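You operate a simulated robot arm through the tools that you are given. There is no shell and no other tool. Be economical: measure what you need, move in short steps, check, and stop when the job is done.

Carry out the task below with a simulated robot arm. There is one attempt and no reset: what you move stays moved.

Task
Swap the cracked grey liner for a new one of the same size.
Fine: slacken the red square-hole knob, lay the old liner in the fail tray, seat the new one in the purple frame, then turn the knob snug over it.
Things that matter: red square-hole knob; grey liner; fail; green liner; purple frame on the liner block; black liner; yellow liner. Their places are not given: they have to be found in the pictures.

Only the result counts: the job must be done as asked and must still hold three seconds after the hand-in. Knocking over, shifting, dropping, spilling or breaking anything else fails it.

Robot
A 6-joint arm with a two-finger parallel gripper, fixed in place. Base frame: the origin is at the foot of the arm, x ahead of it, y to its left, z up; the work surface is at about z = 805. Lengths are in mm, angles in degrees, forces in N, time in s.
With the tool pointing down near the work surface it reaches from about 260 to 680 mm from the base axis. Its first joint turns from -66.0 to 66.0 degrees. Payload 2.9 kg.
The tool frame sits at the grasp point between the pads (the TCP): z along the fingers, y along the line on which they close. The tips reach 30 mm beyond it. The gripper opens to 110 mm. The fingers are 20 mm wide and 10 mm thick; the gripper's body (48 by 112 mm) begins 55 mm behind the TCP.
Orientation is told as [roll, pitch, yaw] about the base's x, y, z axes, in that order, counted from this pose: with the fingers straight down and closing along the base's y, the tool's x points along the base's -x, its y along +y and its z along -z.

Tools
- The arm moves only by the tool step_arm. Its argument "moves" is a list that holds one entry, the list of rows, each a list of 7 numbers: the shift along the base's x, y, z in mm, then the turn, a rotation vector about the base's x, y, z in degrees, then the gripper command, from -1 (shut) to 1 (fully open), values between in proportion. In form: [[[dx, dy, dz, rx, ry, rz, jaw], ...]]. A call has 1 to 8 rows; each row is the pose to reach, as a shift and turn from the pose commanded when the call began. Each row takes 0.2 s and may step no farther than 50 mm and 8.6 degrees from the row before; otherwise, or with a gripper value out of range, the whole call is refused. A pose out of reach is approached as far as the arm can. The call stops where the force on the tool passes 40 N (or 10 N more than at its start, if that is more) or the arm is blocked; 0.2 s more then pass. Each finger travels about 108 mm/s and halts on what it meets, pressing with about 27 N; the grip force reading is that of the motor and also rises with nothing between the fingers. The clock runs only during rows and for 0.2 s after the last one: add rows that repeat a pose to give the fingers time. The reply holds the time, the measured pose of the TCP, the force on the tool along the base axes, the opening and the grip force, in the units named above and with some noise.
- Cameras (640 x 400 px; columns grow to the right, rows downward): "scene" is fixed at [72.6, 447.4, 1395.1]; the picture's right is [-0.67, -0.74, 0.00], its down [-0.41, 0.36, -0.84] and it looks along [0.63, -0.56, -0.54] (base axes); focal length 248 px, centre (320, 200). "wrist" rides on the gripper at [72, 17, -103] in the tool frame; the picture's right is [-0.23, 0.97, 0.00], its down [-0.76, -0.18, -0.62] and it looks along [-0.61, -0.14, 0.78] (tool axes); focal length 222 px, centre (320, 200).
- grab_frame(camera): a new picture of that camera. It takes no simulated time.
- locate(camera, pixels): for up to 12 pixels [column, row] of the newest picture of that camera ("zoom" is the newest enlarged one), the place [x, y, z] in the base frame of the surface seen there, good to about 3 mm, but the place of the scene camera against the robot may be out by one fixed shift of up to 25 mm in any direction. It takes no simulated time.
- inspect(camera, box): a new picture of the part [left, top, right, bottom] of that camera's present view, enlarged. It takes no simulated time.
- close_job(): hands the job in; it is judged then, once.

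Go step by step. Measure first, check grasps and placings, and put right what went wrong. The budget is 80 turns and 38 pictures, counting those below and the enlarged ones. Unless the task says otherwise, let go and move clear before handing in, and close with one line.

The tools are called after ">>>" as a command line: name --argument value ..., lists and objects as JSON in quotes. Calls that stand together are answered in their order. step_arm: Moves the arm, as the interface text tells. Its arguments: {"type":"object","properties":{"moves":{"type":"array","items":{"type":"array","items":{"type":"array","items":{"type":"number"}}}}},"required":["moves"]} The other tools are called the same way: grab_frame (camera) takes a picture; locate (camera, pixels) gives the place of the surface under pixels of a picture; inspect (camera, box) takes an enlarged picture of a part of a camera's view; close_job () hands the job in.

At the start:

```text
clock: 0.0
tool_pos: [324.9, -176.1, 1169.6]
orientation: [-0.1, 0.1, 0.1]
wrist_force: [0.1, -0.3, 0.2]
finger_gap: 109.7
gripper_force: 0.1
```

scene: 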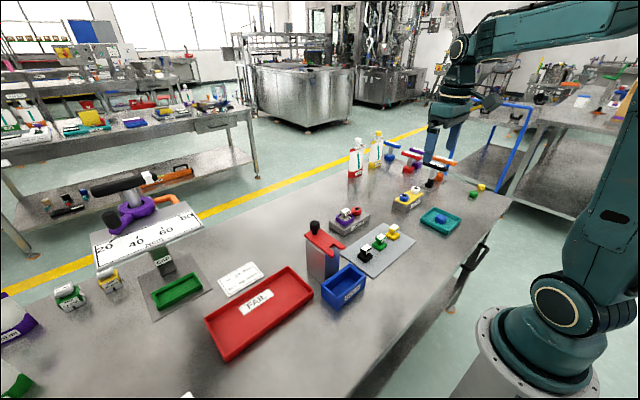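
wrist: 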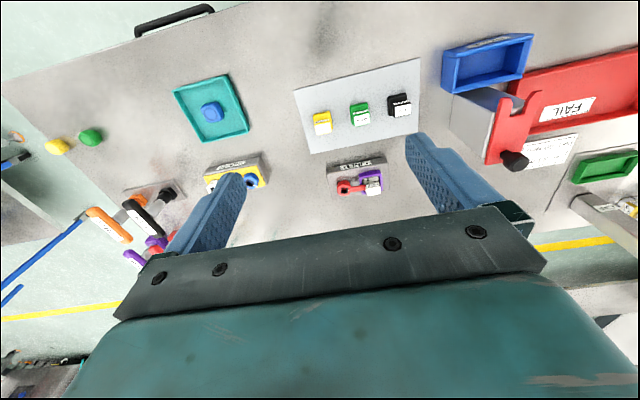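

The scene shows the liner block around (348,218), a mat with black/green/yellow liners around (380,243), the fail tray at (258,310) and handled tools near (440,165). I'll enlarge these views.

>>> inspect --camera "scene" --box '[300, 180, 430, 280]'

>>> inspect --camera "wrist" --box '[280, 60, 440, 200]'

>>> inspect --camera "scene" --box '[340, 120, 500, 230]'

```text
4.00 times, centred on (365, 230) of scene
```

zoom: 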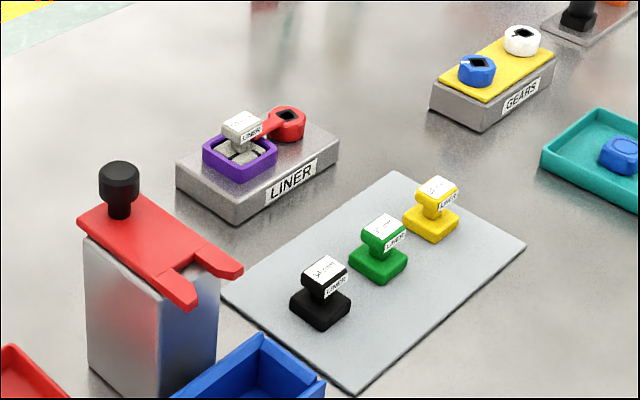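

```text
2.86 times, centred on (360, 130) of wrist
```

zoom: 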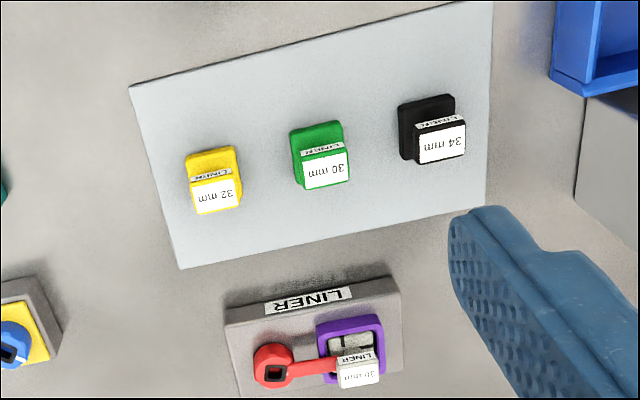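

```text
3.64 times, centred on (420, 175) of scene
```

zoom: 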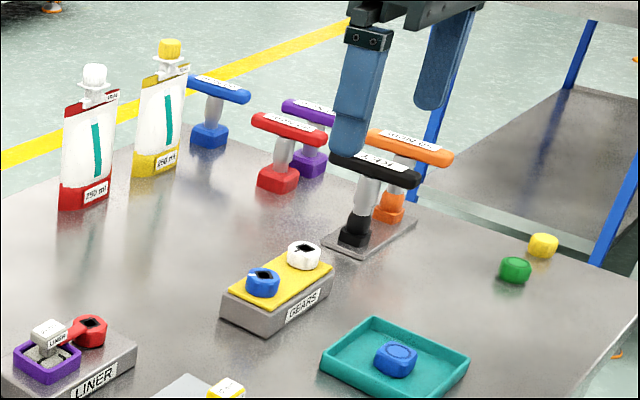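

The grey liner's label reads roughly "3? mm", and the red knob's arm lies over it. There are T-handled tools by the black stand. I'll locate the key points.

>>> inspect --camera "wrist" --box '[320, 150, 400, 205]'

>>> locate --camera "wrist" --pixels '[[343, 187], [375, 184], [324, 122], [361, 114], [400, 104], [141, 215], [107, 225], [570, 105], [375, 175], [330, 200]]'

>>> locate --camera "scene" --pixels '[[357, 209], [347, 212], [393, 228], [379, 238], [364, 249], [258, 310], [436, 166], [443, 160], [410, 152], [420, 150], [396, 142]]'

```text
7.27 times, centred on (360, 178) of wrist
```

zoom: 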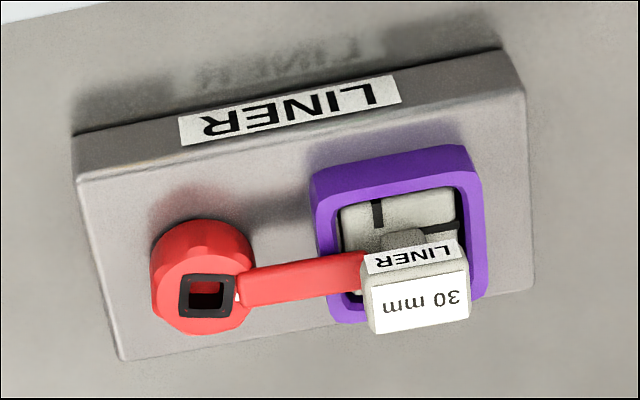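

```text
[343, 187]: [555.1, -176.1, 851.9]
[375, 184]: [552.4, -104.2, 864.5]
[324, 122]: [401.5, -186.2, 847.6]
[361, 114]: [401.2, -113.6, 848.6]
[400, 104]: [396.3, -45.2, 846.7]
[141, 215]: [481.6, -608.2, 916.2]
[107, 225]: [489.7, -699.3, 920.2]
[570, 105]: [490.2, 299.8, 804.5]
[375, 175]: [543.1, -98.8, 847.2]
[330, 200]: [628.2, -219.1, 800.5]
```

```text
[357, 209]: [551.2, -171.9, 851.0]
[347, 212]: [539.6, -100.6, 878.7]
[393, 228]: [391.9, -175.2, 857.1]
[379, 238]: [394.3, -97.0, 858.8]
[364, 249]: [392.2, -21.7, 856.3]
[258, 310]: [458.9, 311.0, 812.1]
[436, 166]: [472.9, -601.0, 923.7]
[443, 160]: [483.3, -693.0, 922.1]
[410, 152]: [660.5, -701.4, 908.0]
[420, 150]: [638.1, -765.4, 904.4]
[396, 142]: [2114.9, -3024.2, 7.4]
```

The grey liner is 30 mm and so is the green one. The knob is at about (555,-176) and the grey liner's handle at about (550,-102). I'll move closer to see the shapes.

>>> step_arm --moves '[[[30, 10, -40, 0, 0, 0, 1], [60, 25, -80, 0, 0, 0, 1], [90, 40, -120, 0, 0, 0, 1], [107, 50, -160, 0, 0, 0, 1], [107, 50, -170, 0, 0, 0, 1]]]'

>>> grab_frame --camera "wrist"

>>> inspect --camera "scene" --box '[380, 130, 470, 190]'

```text
refused: row 1 steps farther than a row can; nothing moved
```

```text
31 pictures are left
```

wrist: 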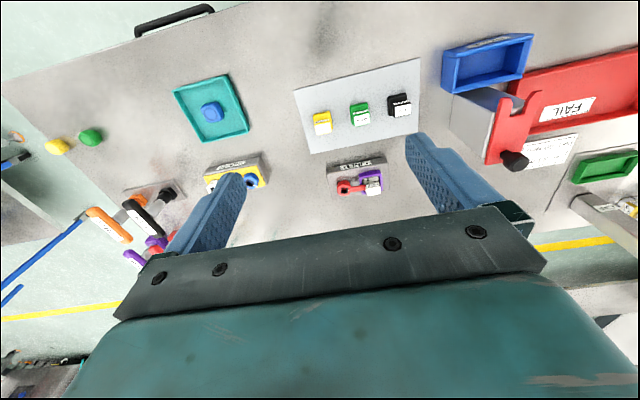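

```text
6.67 times, centred on (425, 160) of scene
```

zoom: 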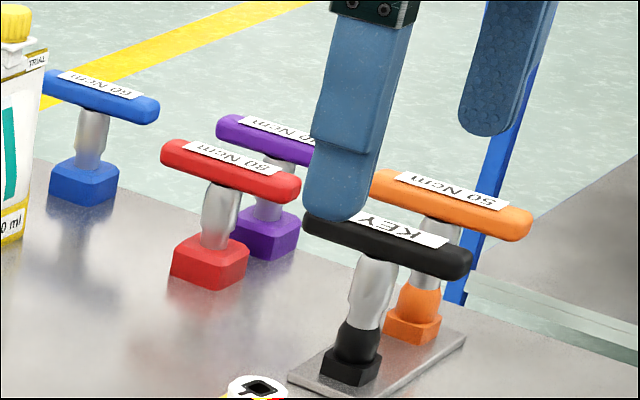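

The nearby tools are torque wrenches and a KEY, which the task doesn't name. I'll look closely at the knob and turn it with the fingers, using shorter rows this time.

>>> step_arm --moves '[[[22, 10, -34, 0, 0, 0, 1], [44, 20, -68, 0, 0, 0, 1], [66, 30, -102, 0, 0, 0, 1], [88, 40, -136, 0, 0, 0, 1], [107, 50, -170, 0, 0, 0, 1]]]'

>>> grab_frame --camera "wrist"

```text
clock: 1.2
tool_pos: [431.4, -126.7, 998.8]
orientation: [0.1, 0.0, 0.0]
wrist_force: [-0.4, 0.1, -0.3]
finger_gap: 109.9
gripper_force: 0.1
```

```text
29 pictures are left
```

wrist: 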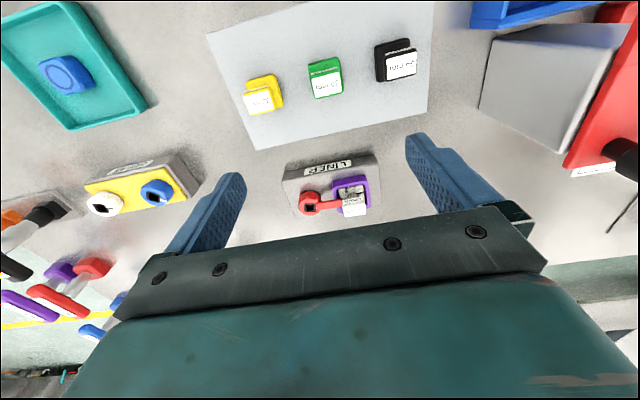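

>>> inspect --camera "wrist" --box '[280, 150, 384, 215]'

```text
6.15 times, centred on (332, 182) of wrist
```

zoom: 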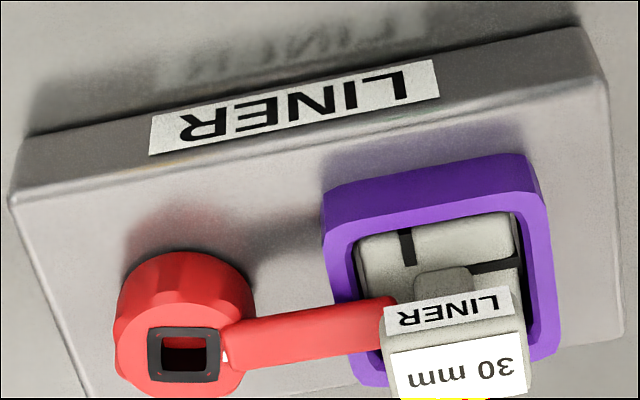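

The knob is round with a square hole, and its arm goes under the liner's handle, onto the base plate. I'll measure these features.

>>> locate --camera "zoom" --pixels '[[138, 325], [238, 325], [183, 318], [183, 290], [60, 230], [270, 225], [340, 218], [545, 190], [310, 330], [460, 370], [388, 240], [440, 285]]'

>>> locate --camera "wrist" --pixels '[[309, 205], [355, 210], [300, 208], [320, 207], [310, 214], [324, 90], [323, 69], [312, 72], [336, 66], [401, 66], [263, 100], [333, 60]]'

```text
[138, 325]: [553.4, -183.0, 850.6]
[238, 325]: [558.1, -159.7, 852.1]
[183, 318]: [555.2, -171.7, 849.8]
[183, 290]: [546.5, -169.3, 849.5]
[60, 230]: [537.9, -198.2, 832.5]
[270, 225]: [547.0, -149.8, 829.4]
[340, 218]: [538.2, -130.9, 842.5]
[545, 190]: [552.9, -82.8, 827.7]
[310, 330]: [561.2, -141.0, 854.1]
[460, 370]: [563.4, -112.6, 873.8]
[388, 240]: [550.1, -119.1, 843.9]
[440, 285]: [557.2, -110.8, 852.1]
```

```text
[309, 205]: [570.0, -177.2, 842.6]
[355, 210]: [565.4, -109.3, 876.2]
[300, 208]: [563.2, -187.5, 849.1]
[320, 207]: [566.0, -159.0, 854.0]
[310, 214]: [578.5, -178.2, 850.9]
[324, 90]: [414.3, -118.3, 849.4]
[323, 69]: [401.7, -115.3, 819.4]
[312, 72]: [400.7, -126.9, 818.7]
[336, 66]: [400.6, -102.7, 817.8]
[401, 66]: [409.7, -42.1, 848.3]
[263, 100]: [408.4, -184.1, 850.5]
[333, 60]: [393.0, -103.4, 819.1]
```

The knob centre is about (560,-173), radius 14, with its top at z=852 and the block top at z=830. The arm points to +y, so I'll grip along x, which needs yaw -90. I'll move over the knob while turning.

>>> step_arm --moves '[[[16, -6, 0, 0, 0, -8.5, 1], [32, -12, 0, 0, 0, -17, 1], [48, -18, 0, 0, 0, -25.5, 1], [64, -24, 0, 0, 0, -34, 1], [80, -30, 0, 0, 0, -42.5, 1], [96, -36, 0, 0, 0, -51, 1], [112, -42, 0, 0, 0, -59.5, 1], [129, -46, 0, 0, 0, -68, 1]]]'

>>> step_arm --moves '[[[0, 0, -15, 0, 0, -8, 0.6], [0, 0, -30, 0, 0, -16, 0.2], [0, 0, -45, 0, 0, -22, 0.0], [0, 0, -55, 0, 0, -22, 0.0]]]'

>>> grab_frame --camera "wrist"

```text
clock: 3.0
tool_pos: [561.7, -173.0, 998.2]
orientation: [0.0, 0.1, -68.3]
wrist_force: [0.9, 0.1, 0.2]
finger_gap: 110.0
gripper_force: 0.0
```

```text
clock: 4.0
tool_pos: [560.8, -171.7, 943.0]
orientation: [0.0, 0.1, -90.1]
wrist_force: [1.3, -0.6, -0.7]
finger_gap: 54.6
gripper_force: 0.1
```

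```text
27 pictures are left
```

wrist: 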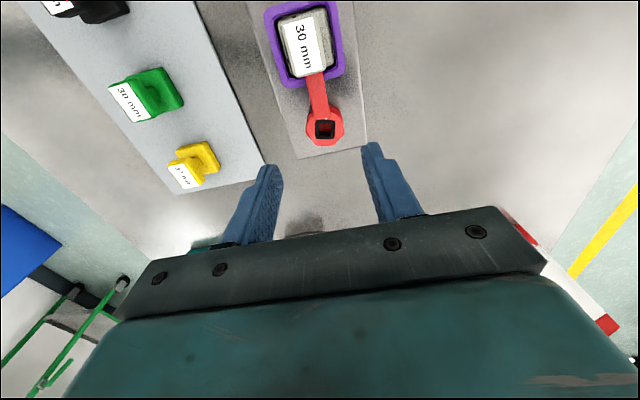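

>>> inspect --camera "wrist" --box '[250, 0, 410, 160]'

>>> locate --camera "wrist" --pixels '[[308, 125], [341, 122], [325, 140], [324, 118], [319, 90], [265, 12], [336, 2], [281, 78], [340, 72], [308, 40], [303, 157], [366, 145]]'

```text
2.50 times, centred on (330, 80) of wrist
```

zoom: 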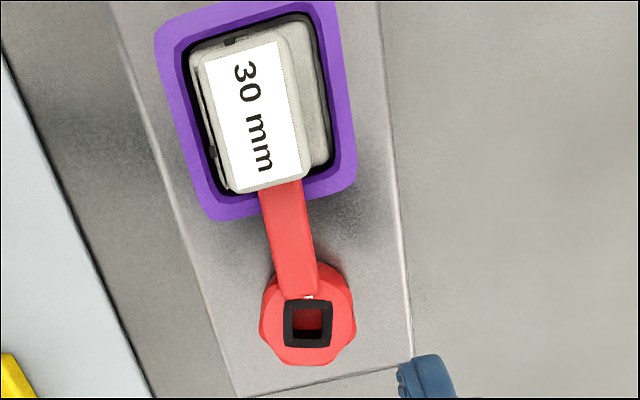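

```text
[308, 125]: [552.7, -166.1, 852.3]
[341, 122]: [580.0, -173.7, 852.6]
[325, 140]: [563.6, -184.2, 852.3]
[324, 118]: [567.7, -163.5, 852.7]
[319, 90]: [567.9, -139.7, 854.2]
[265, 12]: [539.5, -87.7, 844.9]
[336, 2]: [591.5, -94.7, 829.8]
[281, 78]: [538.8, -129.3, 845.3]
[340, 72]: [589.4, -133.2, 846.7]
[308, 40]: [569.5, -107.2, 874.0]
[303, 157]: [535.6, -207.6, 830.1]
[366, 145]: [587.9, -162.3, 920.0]
```

The knob centre refines to (566,-172) and the arm lies along y. I'll shift by +5 in x and descend to TCP z≈865.

>>> step_arm --moves '[[[5, 0, -20, 0, 0, 0, 0], [5, 0, -40, 0, 0, 0, 0], [5, 0, -60, 0, 0, 0, 0], [5, 0, -70, 0, 0, 0, 0], [5, 0, -78, 0, 0, 0, 0]]]'

>>> inspect --camera "wrist" --box '[200, 0, 440, 220]'

```text
clock: 5.2
tool_pos: [565.1, -171.8, 864.7]
orientation: [0.0, 0.0, -90.0]
wrist_force: [0.6, 0.2, 0.5]
finger_gap: 55.1
gripper_force: 0.0
```

```text
1.82 times, centred on (320, 110) of wrist
```

zoom: 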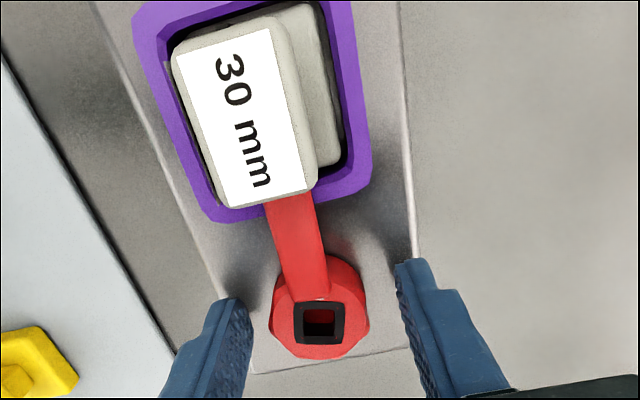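

The fingers straddle the knob evenly. I'll close.

>>> step_arm --moves '[[[0, 0, 0, 0, 0, 0, -0.3], [0, 0, 0, 0, 0, 0, -0.6], [0, 0, 0, 0, 0, 0, -1], [0, 0, 0, 0, 0, 0, -1]]]'

```text
clock: 6.2
tool_pos: [565.2, -171.9, 865.9]
orientation: [-0.1, 0.0, -90.0]
wrist_force: [-7.6, 0.3, -0.1]
finger_gap: 34.4
gripper_force: 44.9
```

Gripped at a gap of 34.4 mm. I'll turn counter-clockwise a little and watch.

>>> step_arm --moves '[[[0, 0, 0, 0, 0, 8, -1], [0, 0, 0, 0, 0, 16, -1], [0, 0, 0, 0, 0, 24, -1]]]'

>>> inspect --camera "wrist" --box '[200, 0, 440, 220]'

>>> inspect --camera "scene" --box '[310, 190, 390, 245]'

```text
clock: 7.0
tool_pos: [563.9, -172.5, 864.2]
orientation: [-0.3, 0.2, -66.0]
wrist_force: [-18.2, 0.4, 1.0]
finger_gap: 34.6
gripper_force: 44.9
```

```text
1.82 times, centred on (320, 110) of wrist
```

zoom: 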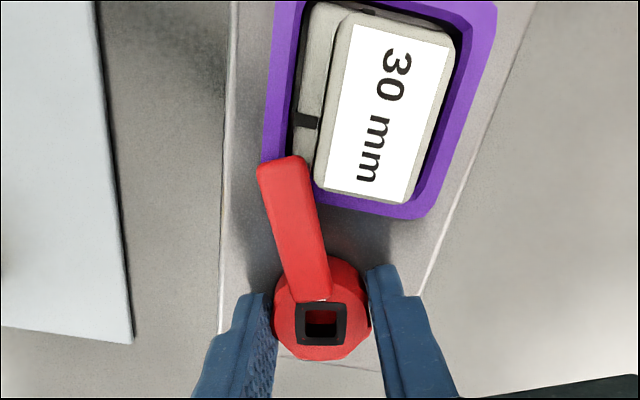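

```text
7.27 times, centred on (350, 218) of scene
```

zoom: 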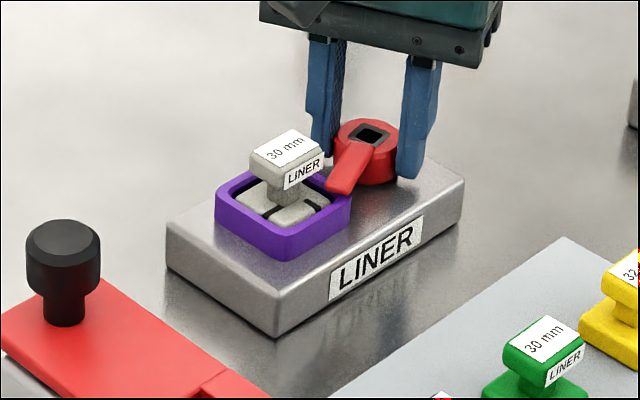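

The knob and arm are turning with the fingers. I'll shift -2 mm in x to relieve the side force and continue to about 85° in total.

>>> step_arm --moves '[[[-2, 0, 0, 0, 0, 0, -1], [-2, 0, 0, 0, 0, 8, -1], [-2, 0, 0, 0, 0, 16, -1], [-2, 0, 0, 0, 0, 24, -1], [-2, 0, 0, 0, 0, 32, -1], [-2, 0, 0, 0, 0, 40, -1], [-2, 0, 0, 0, 0, 48, -1], [-2, 0, 0, 0, 0, 56, -1]]]'

```text
clock: 8.8
tool_pos: [563.4, -174.2, 865.7]
orientation: [0.0, 0.1, -9.9]
wrist_force: [-13.4, -9.6, -5.9]
finger_gap: 34.6
gripper_force: 45.2
```

Turned 80° in total. I'll open only slightly, since the frame is near the +y finger, and lift.

>>> step_arm --moves '[[[0, 1, 0, 0, 0, 0, -0.2], [0, 1, 0, 0, 0, 0, -0.2], [0, 1, 20, 0, 0, 0, -0.2], [0, 1, 50, 0, 0, 0, -0.2], [0, 1, 90, 0, 0, 0, -0.2]]]'

>>> grab_frame --camera "wrist"

>>> inspect --camera "scene" --box '[310, 190, 390, 245]'

```text
clock: 10.0
tool_pos: [562.8, -173.2, 955.9]
orientation: [-0.1, 0.1, -10.0]
wrist_force: [0.0, 0.4, 0.4]
finger_gap: 43.8
gripper_force: 0.1
```

```text
22 pictures are left
```

wrist: 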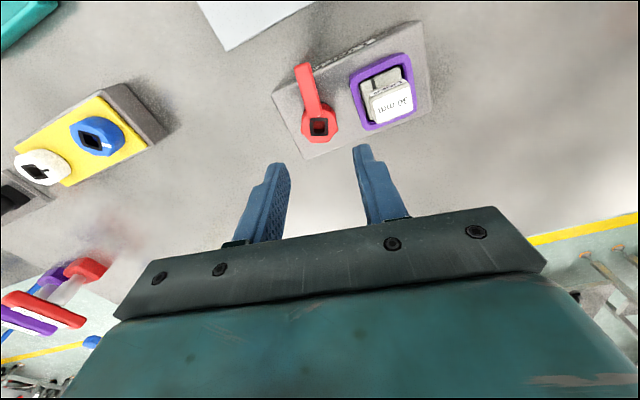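

```text
7.27 times, centred on (350, 218) of scene
```

zoom: 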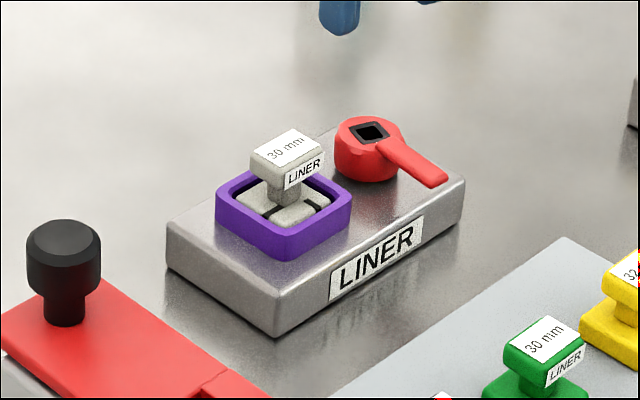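

The arm is clear of the frame. I'll measure the grey handle, the fail tray, and the red stand that may be in the path.

>>> inspect --camera "wrist" --box '[340, 40, 440, 140]'

>>> locate --camera "zoom" --pixels '[[184, 362], [444, 296], [465, 430], [235, 535], [330, 400], [180, 325], [425, 235], [330, 300], [90, 210], [450, 90], [560, 430], [270, 250]]'

>>> locate --camera "scene" --pixels '[[258, 310], [215, 322], [290, 270], [225, 355], [310, 295], [314, 222], [325, 240], [322, 270], [240, 312], [275, 306], [250, 330], [265, 290]]'

```text
4.00 times, centred on (390, 90) of wrist
```

zoom: 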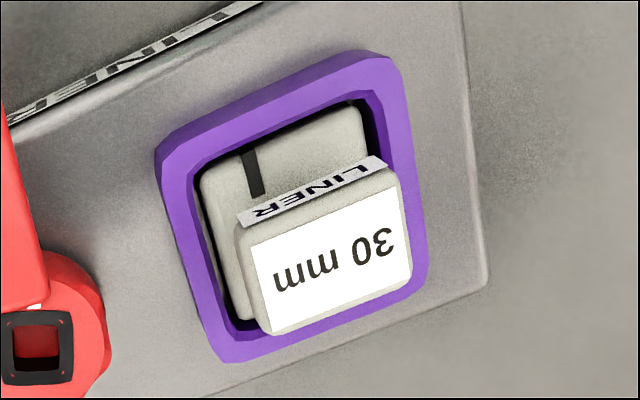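

```text
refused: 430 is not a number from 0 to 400
```

```text
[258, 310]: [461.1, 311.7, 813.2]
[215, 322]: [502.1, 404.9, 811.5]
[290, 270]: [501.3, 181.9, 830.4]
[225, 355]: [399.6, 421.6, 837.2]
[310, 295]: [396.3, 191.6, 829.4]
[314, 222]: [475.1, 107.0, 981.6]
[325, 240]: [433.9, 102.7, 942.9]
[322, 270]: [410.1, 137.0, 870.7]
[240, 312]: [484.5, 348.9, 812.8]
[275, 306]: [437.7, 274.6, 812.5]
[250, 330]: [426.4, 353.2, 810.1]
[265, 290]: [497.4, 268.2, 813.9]
```

The FAIL tray centre in the robot frame is about (475,295), and the red stand tops out near z≈975 at (490,95). Now I'll measure the handle corners.

>>> locate --camera "zoom" --pixels '[[256, 245], [402, 188], [410, 280], [272, 330], [330, 260], [210, 185], [355, 110], [165, 155], [390, 65], [415, 270], [225, 350]]'

```text
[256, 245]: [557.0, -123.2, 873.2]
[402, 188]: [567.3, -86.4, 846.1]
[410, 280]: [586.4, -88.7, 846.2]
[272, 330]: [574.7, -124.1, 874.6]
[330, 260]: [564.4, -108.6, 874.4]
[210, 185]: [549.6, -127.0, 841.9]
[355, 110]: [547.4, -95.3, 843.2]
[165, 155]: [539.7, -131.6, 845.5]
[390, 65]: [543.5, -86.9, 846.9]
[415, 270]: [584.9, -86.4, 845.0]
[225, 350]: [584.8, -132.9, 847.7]
```

The grey handle is 20×30 mm, centred at (566,-109.5), with its top at 874.5. I'll grip it along y at yaw 0, with the tips just above the frame.

>>> step_arm --moves '[[[1, 30, 0, 0, 0, 5, 0], [3, 63.5, 0, 0, 0, 10, 0], [3, 63.5, -30, 0, 0, 10, 0], [3, 63.5, -55, 0, 0, 10, 0], [3, 63.5, -71, 0, 0, 10, 0]]]'

>>> grab_frame --camera "wrist"

```text
clock: 11.2
tool_pos: [567.7, -108.1, 885.1]
orientation: [-0.1, 0.0, 0.0]
wrist_force: [0.4, -0.3, 0.8]
finger_gap: 55.0
gripper_force: 0.0
```

```text
19 pictures are left
```

wrist: 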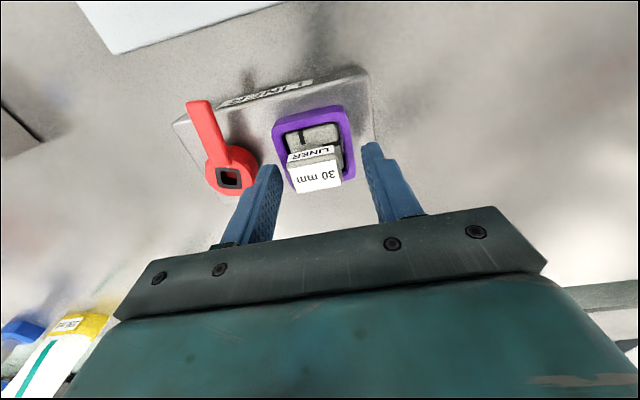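

The handle lies between the fingers. I'll close.

>>> step_arm --moves '[[[0, 0, 0, 0, 0, 0, -0.3], [0, 0, 0, 0, 0, 0, -0.6], [0, 0, 0, 0, 0, 0, -1], [0, 0, 0, 0, 0, 0, -1]]]'

```text
clock: 12.2
tool_pos: [566.8, -108.1, 884.6]
orientation: [-0.1, -0.1, -0.1]
wrist_force: [1.3, -1.6, -0.4]
finger_gap: 30.7
gripper_force: 27.0
```

Gripped at 30.7 mm. I'll lift straight up and check.

>>> step_arm --moves '[[[0, 0, 10, 0, 0, 0, -1], [0, 0, 20, 0, 0, 0, -1], [0, 0, 50, 0, 0, 0, -1], [0, 0, 90, 0, 0, 0, -1], [0, 0, 130, 0, 0, 0, -1], [0, 0, 165, 0, 0, 0, -1], [0, 0, 195, 0, 0, 0, -1]]]'

>>> grab_frame --camera "wrist"

```text
clock: 13.8
tool_pos: [565.8, -107.8, 1080.3]
orientation: [0.0, 0.1, -0.1]
wrist_force: [-0.5, -0.7, -0.9]
finger_gap: 30.9
gripper_force: 26.8
```

```text
18 pictures are left
```

wrist: 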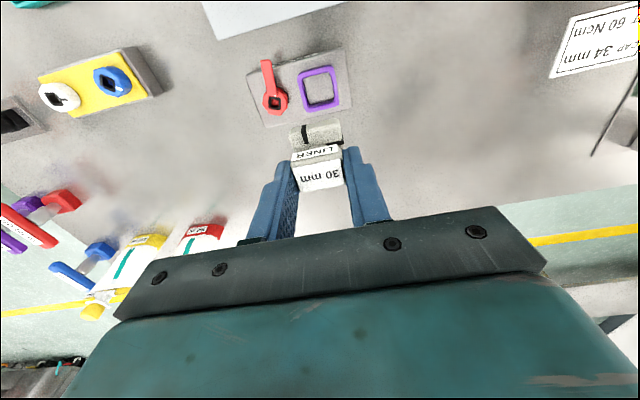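

The grey liner is held. A card at the upper right mentions "60 Ncm / 34 mm", so I'll read it in passing. First I'll carry the liner toward the fail tray at z=1080.

>>> step_arm --moves '[[[0, 35, 0, 0, 0, 0, -1], [0, 75, 0, 0, 0, 0, -1], [0, 115, 0, 0, 0, 0, -1], [0, 155, 0, 0, 0, 0, -1], [0, 195, 0, 0, 0, 0, -1], [-5, 235, 0, 0, 0, 0, -1], [-15, 270, 0, 0, 0, 0, -1], [-30, 300, 0, 0, 0, 0, -1]]]'

>>> step_arm --moves '[[[-15, 30, 0, 0, 0, 0, -1], [-30, 60, 0, 0, 0, 0, -1], [-45, 90, 0, 0, 0, 0, -1], [-61, 103, 0, 0, 0, 0, -1]]]'

>>> grab_frame --camera "wrist"

>>> inspect --camera "scene" --box '[200, 250, 280, 300]'

```text
clock: 15.6
tool_pos: [537.9, 192.7, 1079.2]
orientation: [0.1, 0.0, -0.1]
wrist_force: [-0.1, -0.1, 0.1]
finger_gap: 30.8
gripper_force: 27.6
```

```text
clock: 16.6
tool_pos: [474.9, 295.2, 1079.5]
orientation: [0.1, 0.0, 0.0]
wrist_force: [0.3, -0.1, 0.2]
finger_gap: 30.9
gripper_force: 26.8
```

```text
17 pictures are left
```

wrist: 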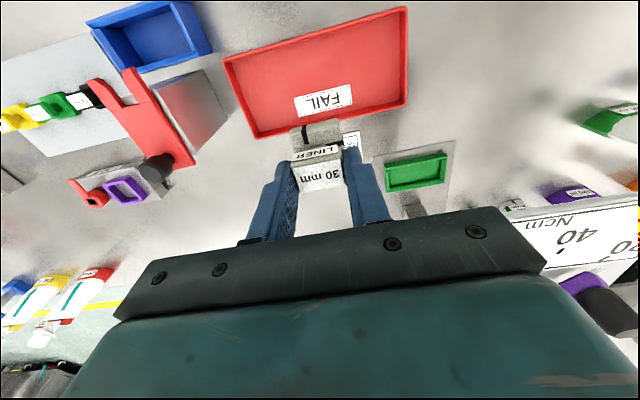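

```text
8.00 times, centred on (240, 275) of scene
```

zoom: 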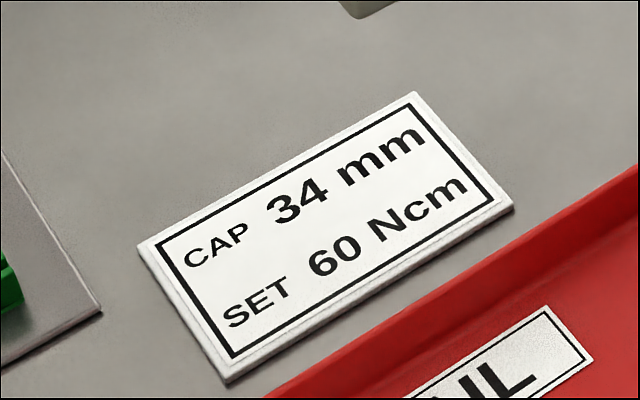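

The card is about a cap, so it's unrelated. Now I'll locate the tray with the wrist camera.

>>> locate --camera "wrist" --pixels '[[225, 62], [405, 10], [403, 98], [256, 135], [325, 100], [330, 60], [152, 160], [120, 120]]'

```text
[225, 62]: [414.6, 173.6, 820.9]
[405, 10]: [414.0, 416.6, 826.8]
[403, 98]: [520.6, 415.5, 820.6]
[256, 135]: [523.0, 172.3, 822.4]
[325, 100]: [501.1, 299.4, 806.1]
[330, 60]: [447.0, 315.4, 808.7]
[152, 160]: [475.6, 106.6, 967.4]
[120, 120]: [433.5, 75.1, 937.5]
```

The tray spans x 414–521, y 173–416, with its floor at about 808. I'm over its middle, so I'll lower until the liner (bottom at TCP-54) touches.

>>> step_arm --moves '[[[-7, 0, -45, 0, 0, 0, -1], [-7, 0, -90, 0, 0, 0, -1], [-7, 0, -135, 0, 0, 0, -1], [-7, 0, -175, 0, 0, 0, -1], [-7, 0, -200, 0, 0, 0, -1], [-7, 0, -210, 0, 0, 0, -1]]]'

>>> step_arm --moves '[[[0, 0, -2, 0, 0, 0, -1], [0, 0, -4, 0, 0, 0, -1], [0, 0, -6, 0, 0, 0, -1]]]'

```text
clock: 18.0
tool_pos: [468.7, 295.4, 869.2]
orientation: [0.0, 0.0, 0.0]
wrist_force: [0.3, 0.9, -0.7]
finger_gap: 30.7
gripper_force: 26.8
```

```text
clock: 18.8
tool_pos: [468.7, 294.7, 862.3]
orientation: [0.0, 0.1, 0.0]
wrist_force: [-0.4, -0.6, -0.7]
finger_gap: 30.9
gripper_force: 26.8
```

>>> step_arm --moves '[[[0, 0, -1, 0, 0, 0, -1], [0, 0, -2, 0, 0, 0, -1], [0, 0, -3, 0, 0, 0, -1]]]'

```text
clock: 19.6
tool_pos: [468.6, 295.5, 860.1]
orientation: [0.0, 0.0, 0.0]
wrist_force: [0.4, 0.8, -0.9]
finger_gap: 30.7
gripper_force: 27.4
```

No contact yet at z=860. I'll go on slowly.

>>> step_arm --moves '[[[0, 0, -1, 0, 0, 0, -1], [0, 0, -2, 0, 0, 0, -1], [0, 0, -3, 0, 0, 0, -1]]]'

>>> inspect --camera "wrist" --box '[220, 60, 420, 220]'

```text
clock: 20.4
tool_pos: [468.3, 294.0, 858.2]
orientation: [0.0, 0.1, 0.0]
wrist_force: [-3.8, -4.9, 14.0]
finger_gap: 30.3
gripper_force: 26.8
```

```text
2.50 times, centred on (320, 140) of wrist
```

zoom: 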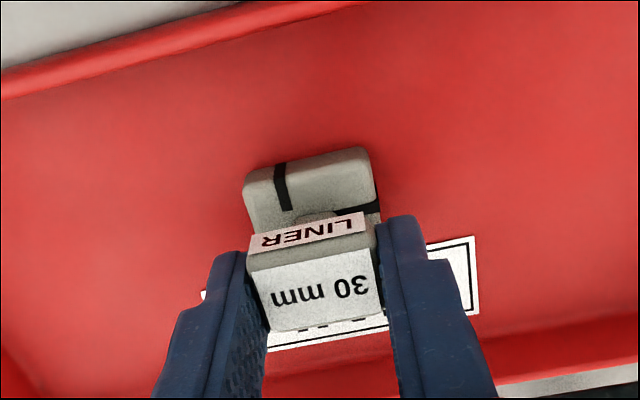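

Contact at 14 N. I'll release and lift.

>>> step_arm --moves '[[[0, 0, 1, 0, 0, 0, -0.6], [0, 0, 1, 0, 0, 0, -0.2], [0, 0, 1, 0, 0, 0, 0], [0, 0, 30, 0, 0, 0, 0], [0, 0, 75, 0, 0, 0, 0], [0, 0, 120, 0, 0, 0, 0], [0, 0, 165, 0, 0, 0, 0], [0, 0, 212, 0, 0, 0, 0]]]'

>>> inspect --camera "scene" --box '[200, 250, 340, 370]'

```text
clock: 22.2
tool_pos: [468.5, 293.8, 1070.1]
orientation: [0.0, 0.0, 0.0]
wrist_force: [0.1, -0.4, -0.1]
finger_gap: 54.9
gripper_force: 0.1
```

```text
3.33 times, centred on (270, 310) of scene
```

zoom: 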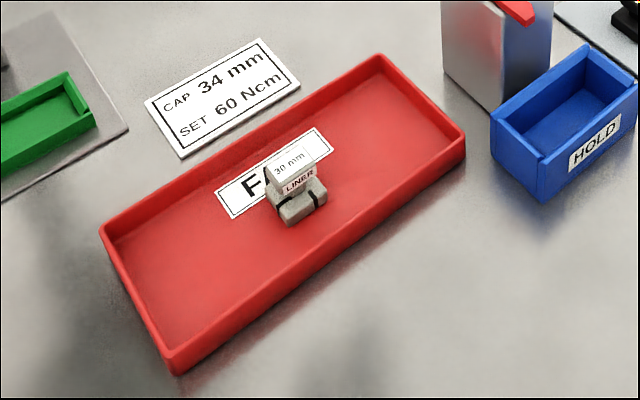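

The grey liner stands in the FAIL tray. Next I'll go back over the mat to the green 30 mm liner, staying high past the stand.

>>> step_arm --moves '[[[0, -45, 0, 0, 0, 0, 0], [0, -90, 0, 0, 0, 0, 0], [0, -135, 0, 0, 0, 0, 0], [0, -180, 0, 0, 0, 0, 0], [0, -225, 0, 0, 0, 0, 0], [0, -270, 0, 0, 0, 0, 0], [-10, -315, 0, 0, 0, 0, 0], [-25, -355, 0, 0, 0, 0, 0]]]'

>>> step_arm --moves '[[[-18, -25, -30, 0, 0, 0, 0], [-36, -53, -60, 0, 0, 0, 0], [-36, -53, -100, 0, 0, 0, 0], [-36, -53, -130, 0, 0, 0, 0]]]'

>>> grab_frame --camera "wrist"

```text
clock: 24.0
tool_pos: [443.2, -61.2, 1069.5]
orientation: [0.0, 0.0, 0.1]
wrist_force: [0.2, -0.2, 0.4]
finger_gap: 55.0
gripper_force: 0.0
```

```text
clock: 25.0
tool_pos: [407.2, -112.9, 939.9]
orientation: [0.0, 0.0, 0.0]
wrist_force: [-0.2, 0.2, 0.1]
finger_gap: 55.1
gripper_force: 0.1
```

```text
13 pictures are left
```

wrist: 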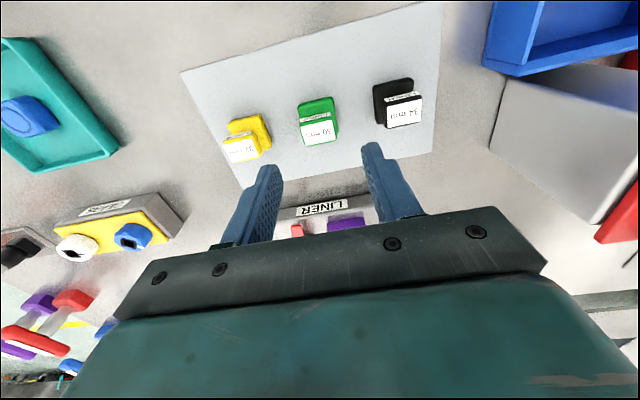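

>>> inspect --camera "wrist" --box '[280, 80, 360, 160]'

>>> locate --camera "wrist" --pixels '[[303, 124], [332, 119], [334, 137], [306, 143], [319, 131], [299, 106], [331, 99], [280, 140], [350, 110]]'

```text
5.00 times, centred on (320, 120) of wrist
```

zoom: 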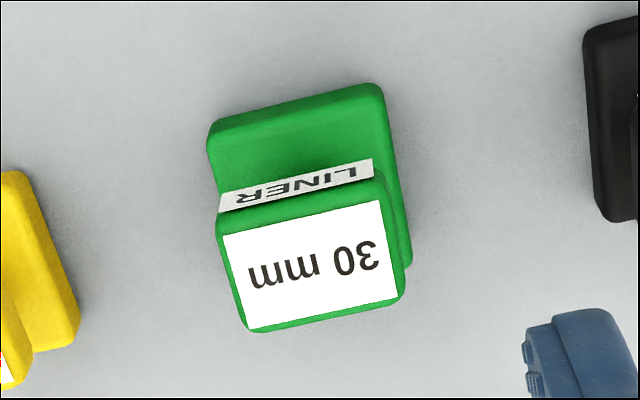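

```text
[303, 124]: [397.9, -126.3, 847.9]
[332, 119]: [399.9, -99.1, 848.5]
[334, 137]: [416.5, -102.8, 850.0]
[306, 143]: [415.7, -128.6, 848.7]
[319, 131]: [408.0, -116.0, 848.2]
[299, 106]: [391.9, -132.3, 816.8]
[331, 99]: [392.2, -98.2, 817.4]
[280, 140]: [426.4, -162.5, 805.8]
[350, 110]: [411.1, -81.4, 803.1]
```

The green handle is centred at about (407.5,-115) with its top at 849. I'll align and descend to TCP z≈860, the same relation to the liner as with the grey one.

>>> step_arm --moves '[[[1, -2, -30, 0, 0, 0, 0], [1, -2, -60, 0, 0, 0, 0], [1, -2, -80, 0, 0, 0, 0], [1, -2, -80, 0, 0, 0, -0.3], [1, -2, -80, 0, 0, 0, -0.6], [1, -2, -80, 0, 0, 0, -1], [1, -2, -80, 0, 0, 0, -1]]]'

>>> inspect --camera "wrist" --box '[220, 60, 420, 220]'

```text
clock: 26.6
tool_pos: [407.1, -115.1, 858.4]
orientation: [0.0, -0.1, -0.1]
wrist_force: [-0.1, 0.0, 0.2]
finger_gap: 30.6
gripper_force: 26.9
```

```text
2.50 times, centred on (320, 140) of wrist
```

zoom: 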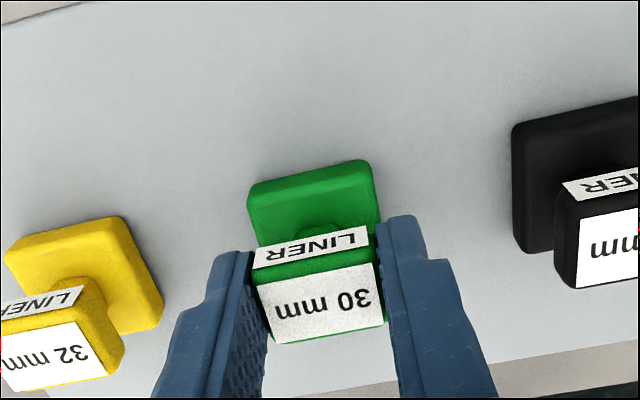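

Gripped at 30.6 mm, and the tool didn't disturb the neighbours. I'll lift, then move behind the block for a look.

>>> step_arm --moves '[[[0, 0, 15, 0, 0, 0, -1], [0, 0, 50, 0, 0, 0, -1], [20, 0, 90, 0, 0, 0, -1], [60, 2, 115, 0, 0, 0, -1], [100, 4, 115, 0, 0, 0, -1], [130, 6, 115, 0, 0, 0, -1], [158, 7, 115, 0, 0, 0, -1]]]'

>>> grab_frame --camera "wrist"

```text
clock: 28.2
tool_pos: [568.4, -107.4, 973.4]
orientation: [0.1, 0.0, 0.1]
wrist_force: [0.5, 0.2, -0.5]
finger_gap: 31.0
gripper_force: 26.8
```

```text
10 pictures are left
```

wrist: 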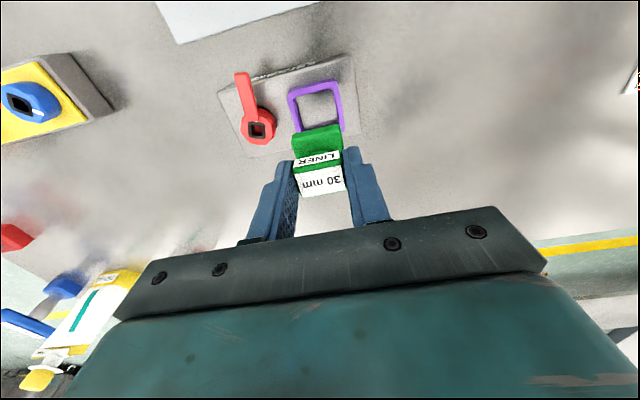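

Compared with the grey liner in the same view, the green sits about 5 px lower, so there's a small x or z offset. I'll measure it.

>>> locate --camera "wrist" --pixels '[[297, 175], [342, 168], [344, 188], [300, 194], [320, 180], [294, 137], [338, 128], [290, 95], [338, 85], [343, 125], [296, 135], [317, 158]]'

>>> inspect --camera "wrist" --box '[280, 80, 360, 200]'

```text
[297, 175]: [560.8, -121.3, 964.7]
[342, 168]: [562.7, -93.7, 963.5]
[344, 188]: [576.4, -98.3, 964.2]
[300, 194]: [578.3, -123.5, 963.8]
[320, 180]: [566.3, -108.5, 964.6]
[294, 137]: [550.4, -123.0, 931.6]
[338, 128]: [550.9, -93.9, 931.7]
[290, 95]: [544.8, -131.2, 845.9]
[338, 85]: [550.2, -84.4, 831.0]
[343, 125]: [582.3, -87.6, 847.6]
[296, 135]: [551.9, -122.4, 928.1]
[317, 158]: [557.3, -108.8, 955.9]
```

```text
3.33 times, centred on (320, 140) of wrist
```

zoom: 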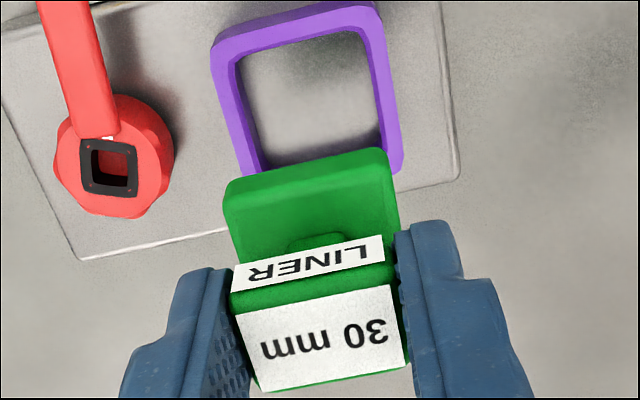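

The green handle centre is at x≈569.5 with the TCP at 568.4, and the frame centre is about (565,-108.5). I'll correct by -4.5 in x and go to just above the frame.

>>> step_arm --moves '[[[-4.5, -0.5, -20, 0, 0, 0, -1], [-4.5, -0.5, -45, 0, 0, 0, -1], [-4.5, -0.5, -66, 0, 0, 0, -1]]]'

>>> inspect --camera "wrist" --box '[260, 80, 380, 200]'

```text
clock: 29.0
tool_pos: [562.8, -108.9, 908.2]
orientation: [0.0, 0.1, 0.0]
wrist_force: [0.4, 0.1, 0.4]
finger_gap: 30.9
gripper_force: 26.7
```

```text
3.33 times, centred on (320, 140) of wrist
```

zoom: 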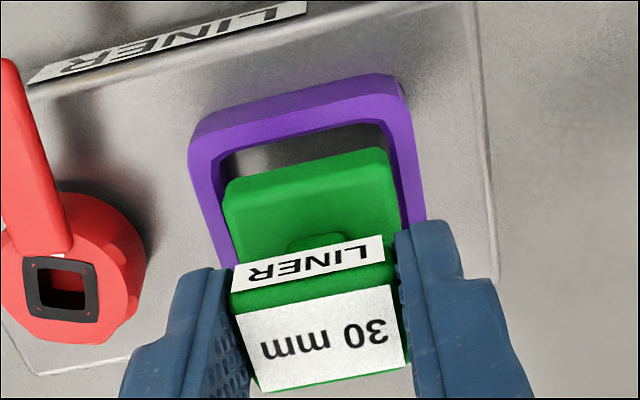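

The base hovers over the frame and looks aligned in y. I'll measure both edges.

>>> locate --camera "zoom" --pixels '[[205, 190], [222, 240], [402, 150], [390, 100], [200, 150], [240, 190], [380, 160], [310, 165], [300, 180], [300, 115], [330, 305], [255, 385]]'

```text
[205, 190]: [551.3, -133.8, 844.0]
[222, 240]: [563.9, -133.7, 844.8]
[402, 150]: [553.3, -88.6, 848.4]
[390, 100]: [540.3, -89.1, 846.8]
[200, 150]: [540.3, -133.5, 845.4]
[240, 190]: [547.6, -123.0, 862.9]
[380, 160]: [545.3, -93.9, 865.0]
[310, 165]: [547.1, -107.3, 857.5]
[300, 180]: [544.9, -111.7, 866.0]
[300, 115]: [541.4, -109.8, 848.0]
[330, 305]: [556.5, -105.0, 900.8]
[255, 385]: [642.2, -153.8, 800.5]
```

The frame centre is about (564,-110) and the base about (563.5,-109), so it should fit. I'll lower gently with a -0.7 mm y trim.

>>> step_arm --moves '[[[0.3, -0.7, -6, 0, 0, 0, -1], [0.3, -0.7, -11, 0, 0, 0, -1], [0.3, -0.7, -15, 0, 0, 0, -1]]]'

>>> step_arm --moves '[[[0, 0, -3, 0, 0, 0, -1], [0, 0, -5, 0, 0, 0, -1], [0, 0, -7, 0, 0, 0, -1]]]'

```text
clock: 29.8
tool_pos: [562.4, -108.7, 893.6]
orientation: [0.0, 0.0, -0.1]
wrist_force: [-0.4, 0.3, -0.4]
finger_gap: 30.6
gripper_force: 26.7
```

```text
clock: 30.6
tool_pos: [563.3, -109.2, 887.6]
orientation: [0.0, 0.0, 0.1]
wrist_force: [-0.5, 0.0, 0.2]
finger_gap: 30.8
gripper_force: 27.2
```

No contact at z=887.6, and the base is now inside the frame. I'll continue until touchdown.

>>> step_arm --moves '[[[0, 0, -1.5, 0, 0, 0, -1], [0, 0, -2.5, 0, 0, 0, -1], [0, 0, -3.5, 0, 0, 0, -1]]]'

```text
clock: 31.4
tool_pos: [563.3, -110.4, 883.5]
orientation: [0.0, 0.0, 0.0]
wrist_force: [-1.5, 1.0, 5.9]
finger_gap: 30.7
gripper_force: 26.8
```

Touchdown at 883.5, as expected for a seated liner. I'll release and lift.

>>> step_arm --moves '[[[0, 0, -3.5, 0, 0, 0, -0.6], [0, 0, -3, 0, 0, 0, -0.2], [0, 0, -3, 0, 0, 0, -0.2], [0, 0, 20, 0, 0, 0, -0.2], [0, 0, 60, 0, 0, 0, -0.2], [0, 0, 72, 0, 0, 0, -0.2]]]'

>>> inspect --camera "scene" --box '[310, 190, 390, 245]'

>>> inspect --camera "wrist" --box '[220, 60, 380, 220]'

```text
clock: 32.8
tool_pos: [562.8, -110.3, 954.7]
orientation: [-0.1, 0.1, 0.0]
wrist_force: [1.3, -0.9, 1.0]
finger_gap: 44.1
gripper_force: 0.0
```

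```text
7.27 times, centred on (350, 218) of scene
```

zoom: 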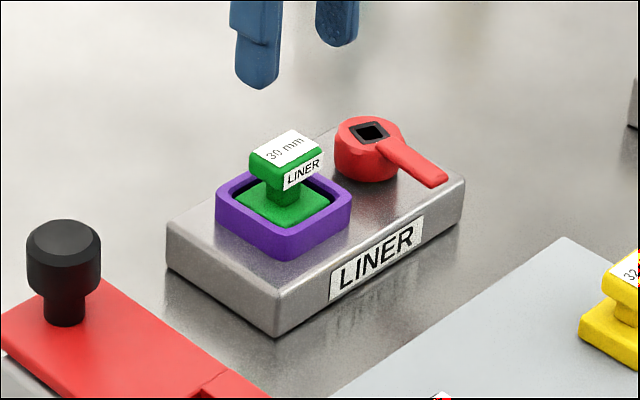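

```text
2.50 times, centred on (300, 140) of wrist
```

zoom: 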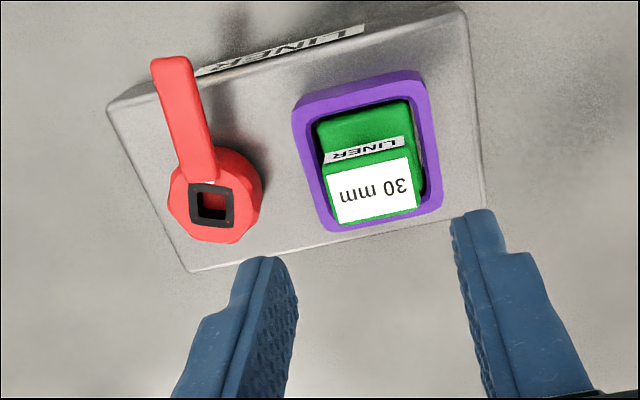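

The green liner is seated just as the grey was. Now I'll return to the knob in the pose I left it: yaw -10, narrow opening.

>>> step_arm --moves '[[[0.3, -30, 0, 0, 0, -5, -0.2], [0.3, -63, 0, 0, 0, -10, -0.2], [0.3, -63, -30, 0, 0, -10, -0.2], [0.3, -63, -60, 0, 0, -10, -0.2], [0.3, -63, -80, 0, 0, -10, -0.2], [0.3, -63, -89, 0, 0, -10, -0.2]]]'

>>> step_arm --moves '[[[0, 0, 0, 0, 0, 0, -0.4], [0, 0, 0, 0, 0, 0, -0.7], [0, 0, 0, 0, 0, 0, -1], [0, 0, 0, 0, 0, 0, -1]]]'

```text
clock: 34.2
tool_pos: [562.3, -172.9, 865.9]
orientation: [0.0, 0.0, -10.0]
wrist_force: [-0.1, 0.2, -0.2]
finger_gap: 44.1
gripper_force: 0.1
```

```text
clock: 35.2
tool_pos: [563.1, -173.1, 866.0]
orientation: [-0.1, 0.1, -10.1]
wrist_force: [0.1, -11.7, -6.5]
finger_gap: 34.4
gripper_force: 45.4
```

Re-gripped at 34.4 mm. I'll turn clockwise, with a slight y trim to relieve the side force.

>>> step_arm --moves '[[[0, -1, 0, 0, 0, -8, -1], [0, -1, 0, 0, 0, -16, -1], [0, -1, 0, 0, 0, -24, -1], [0, -1, 0, 0, 0, -32, -1], [0, -1, 0, 0, 0, -40, -1], [0, -1, 0, 0, 0, -48, -1], [0, -1, 0, 0, 0, -56, -1], [0, -1, 0, 0, 0, -64, -1]]]'

>>> step_arm --moves '[[[0, 0, 0, 0, 0, -4, -1], [0, 0, 0, 0, 0, -8, -1], [0, 0, 0, 0, 0, -12, -1], [0, 0, 0, 0, 0, -16, -1]]]'

>>> inspect --camera "wrist" --box '[200, 0, 440, 220]'

```text
clock: 37.0
tool_pos: [563.8, -171.0, 866.7]
orientation: [0.1, 0.0, -74.0]
wrist_force: [7.4, 12.4, -3.1]
finger_gap: 34.1
gripper_force: 45.1
```

```text
clock: 38.0
tool_pos: [564.9, -172.1, 865.9]
orientation: [0.1, 0.1, -89.8]
wrist_force: [16.6, 18.0, -6.0]
finger_gap: 34.3
gripper_force: 45.3
```

```text
1.82 times, centred on (320, 110) of wrist
```

zoom: 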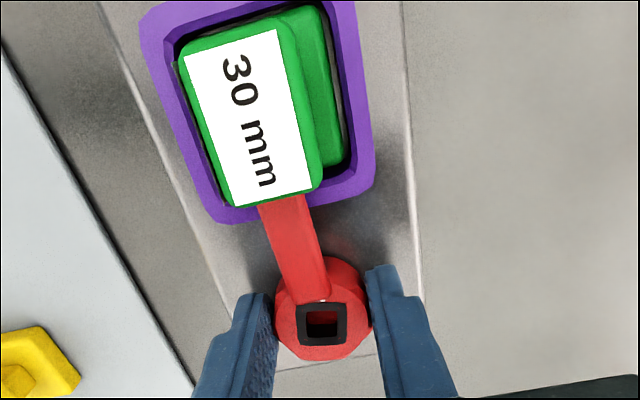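

The arm is over the liner base again, roughly in its original position. I'll nudge a few more degrees to make it snug and check for a stop.

>>> step_arm --moves '[[[-1, -1, 0, 0, 0, 0, -1], [-1, -1, 0, 0, 0, -3, -1], [-1, -1, 0, 0, 0, -6, -1], [-1, -1, 0, 0, 0, -6, -1]]]'

>>> inspect --camera "wrist" --box '[200, 0, 440, 220]'

```text
clock: 39.0
tool_pos: [564.9, -170.3, 865.5]
orientation: [0.3, 0.0, -95.5]
wrist_force: [32.1, 18.7, -10.8]
finger_gap: 34.5
gripper_force: 45.2
```

```text
1.82 times, centred on (320, 110) of wrist
```

zoom: 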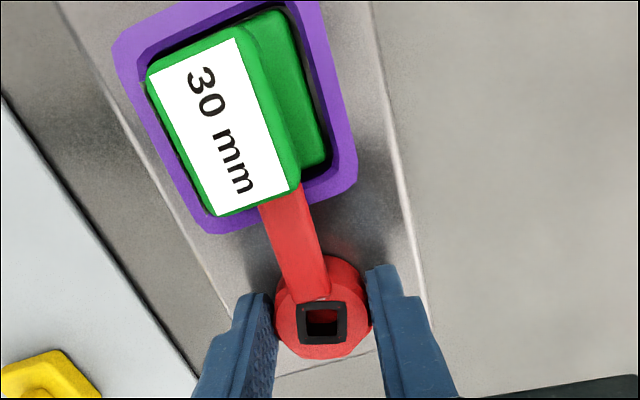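

The tool turned to -95.5. I need to know whether the knob followed or slipped, so I'll measure the arm direction.

>>> locate --camera "zoom" --pixels '[[322, 323], [297, 262], [286, 215], [274, 215], [300, 205], [285, 265], [310, 255], [270, 100], [300, 185], [212, 200]]'

```text
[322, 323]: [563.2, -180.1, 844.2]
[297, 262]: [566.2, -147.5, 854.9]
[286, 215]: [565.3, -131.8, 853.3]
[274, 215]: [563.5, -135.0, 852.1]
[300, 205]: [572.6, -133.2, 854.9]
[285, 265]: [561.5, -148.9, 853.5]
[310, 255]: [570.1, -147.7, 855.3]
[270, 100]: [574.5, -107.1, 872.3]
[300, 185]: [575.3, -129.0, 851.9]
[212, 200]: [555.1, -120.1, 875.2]
```

The arm lies along +y within a few degrees, about as it did at the start. It was around 4° short at yaw -90, so it's now near its original position. I'll recentre and turn a little more to feel for a stop.

>>> step_arm --moves '[[[2.5, 0, 0, 0, 0, 0, -1], [2.5, 0, 0, 0, 0, -3, -1], [2.5, 0, 0, 0, 0, -6, -1], [2.5, 0, 0, 0, 0, -8, -1], [2.5, 0, 0, 0, 0, -8, -1]]]'

>>> inspect --camera "wrist" --box '[200, 0, 440, 220]'

```text
clock: 40.2
tool_pos: [565.3, -171.2, 866.2]
orientation: [0.0, 0.2, -103.8]
wrist_force: [13.2, 19.8, 3.6]
finger_gap: 34.2
gripper_force: 45.7
```

```text
1.82 times, centred on (320, 110) of wrist
```

zoom: 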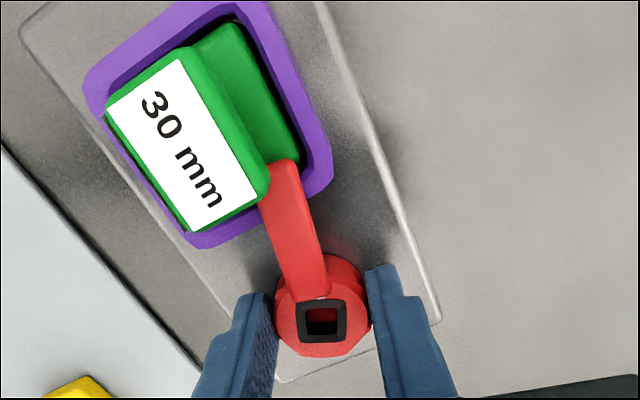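

There is no hard stop: the knob followed past centre, with the arm tip now at (282,165). I'll turn back about 10° to restore the original arm position over the liner.

>>> step_arm --moves '[[[0, 0, 0, 0, 0, 4, -1], [0, 0, 0, 0, 0, 8, -1], [0, 0, 0, 0, 0, 10, -1], [0, 0, 0, 0, 0, 10, -1]]]'

>>> inspect --camera "wrist" --box '[200, 0, 440, 220]'

```text
clock: 41.2
tool_pos: [563.4, -172.0, 865.0]
orientation: [0.0, 0.3, -93.5]
wrist_force: [8.0, 23.7, 6.7]
finger_gap: 34.3
gripper_force: 44.4
```

```text
1.82 times, centred on (320, 110) of wrist
```

zoom: 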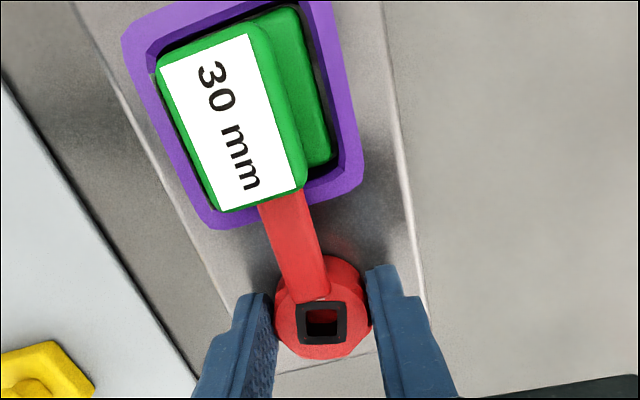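

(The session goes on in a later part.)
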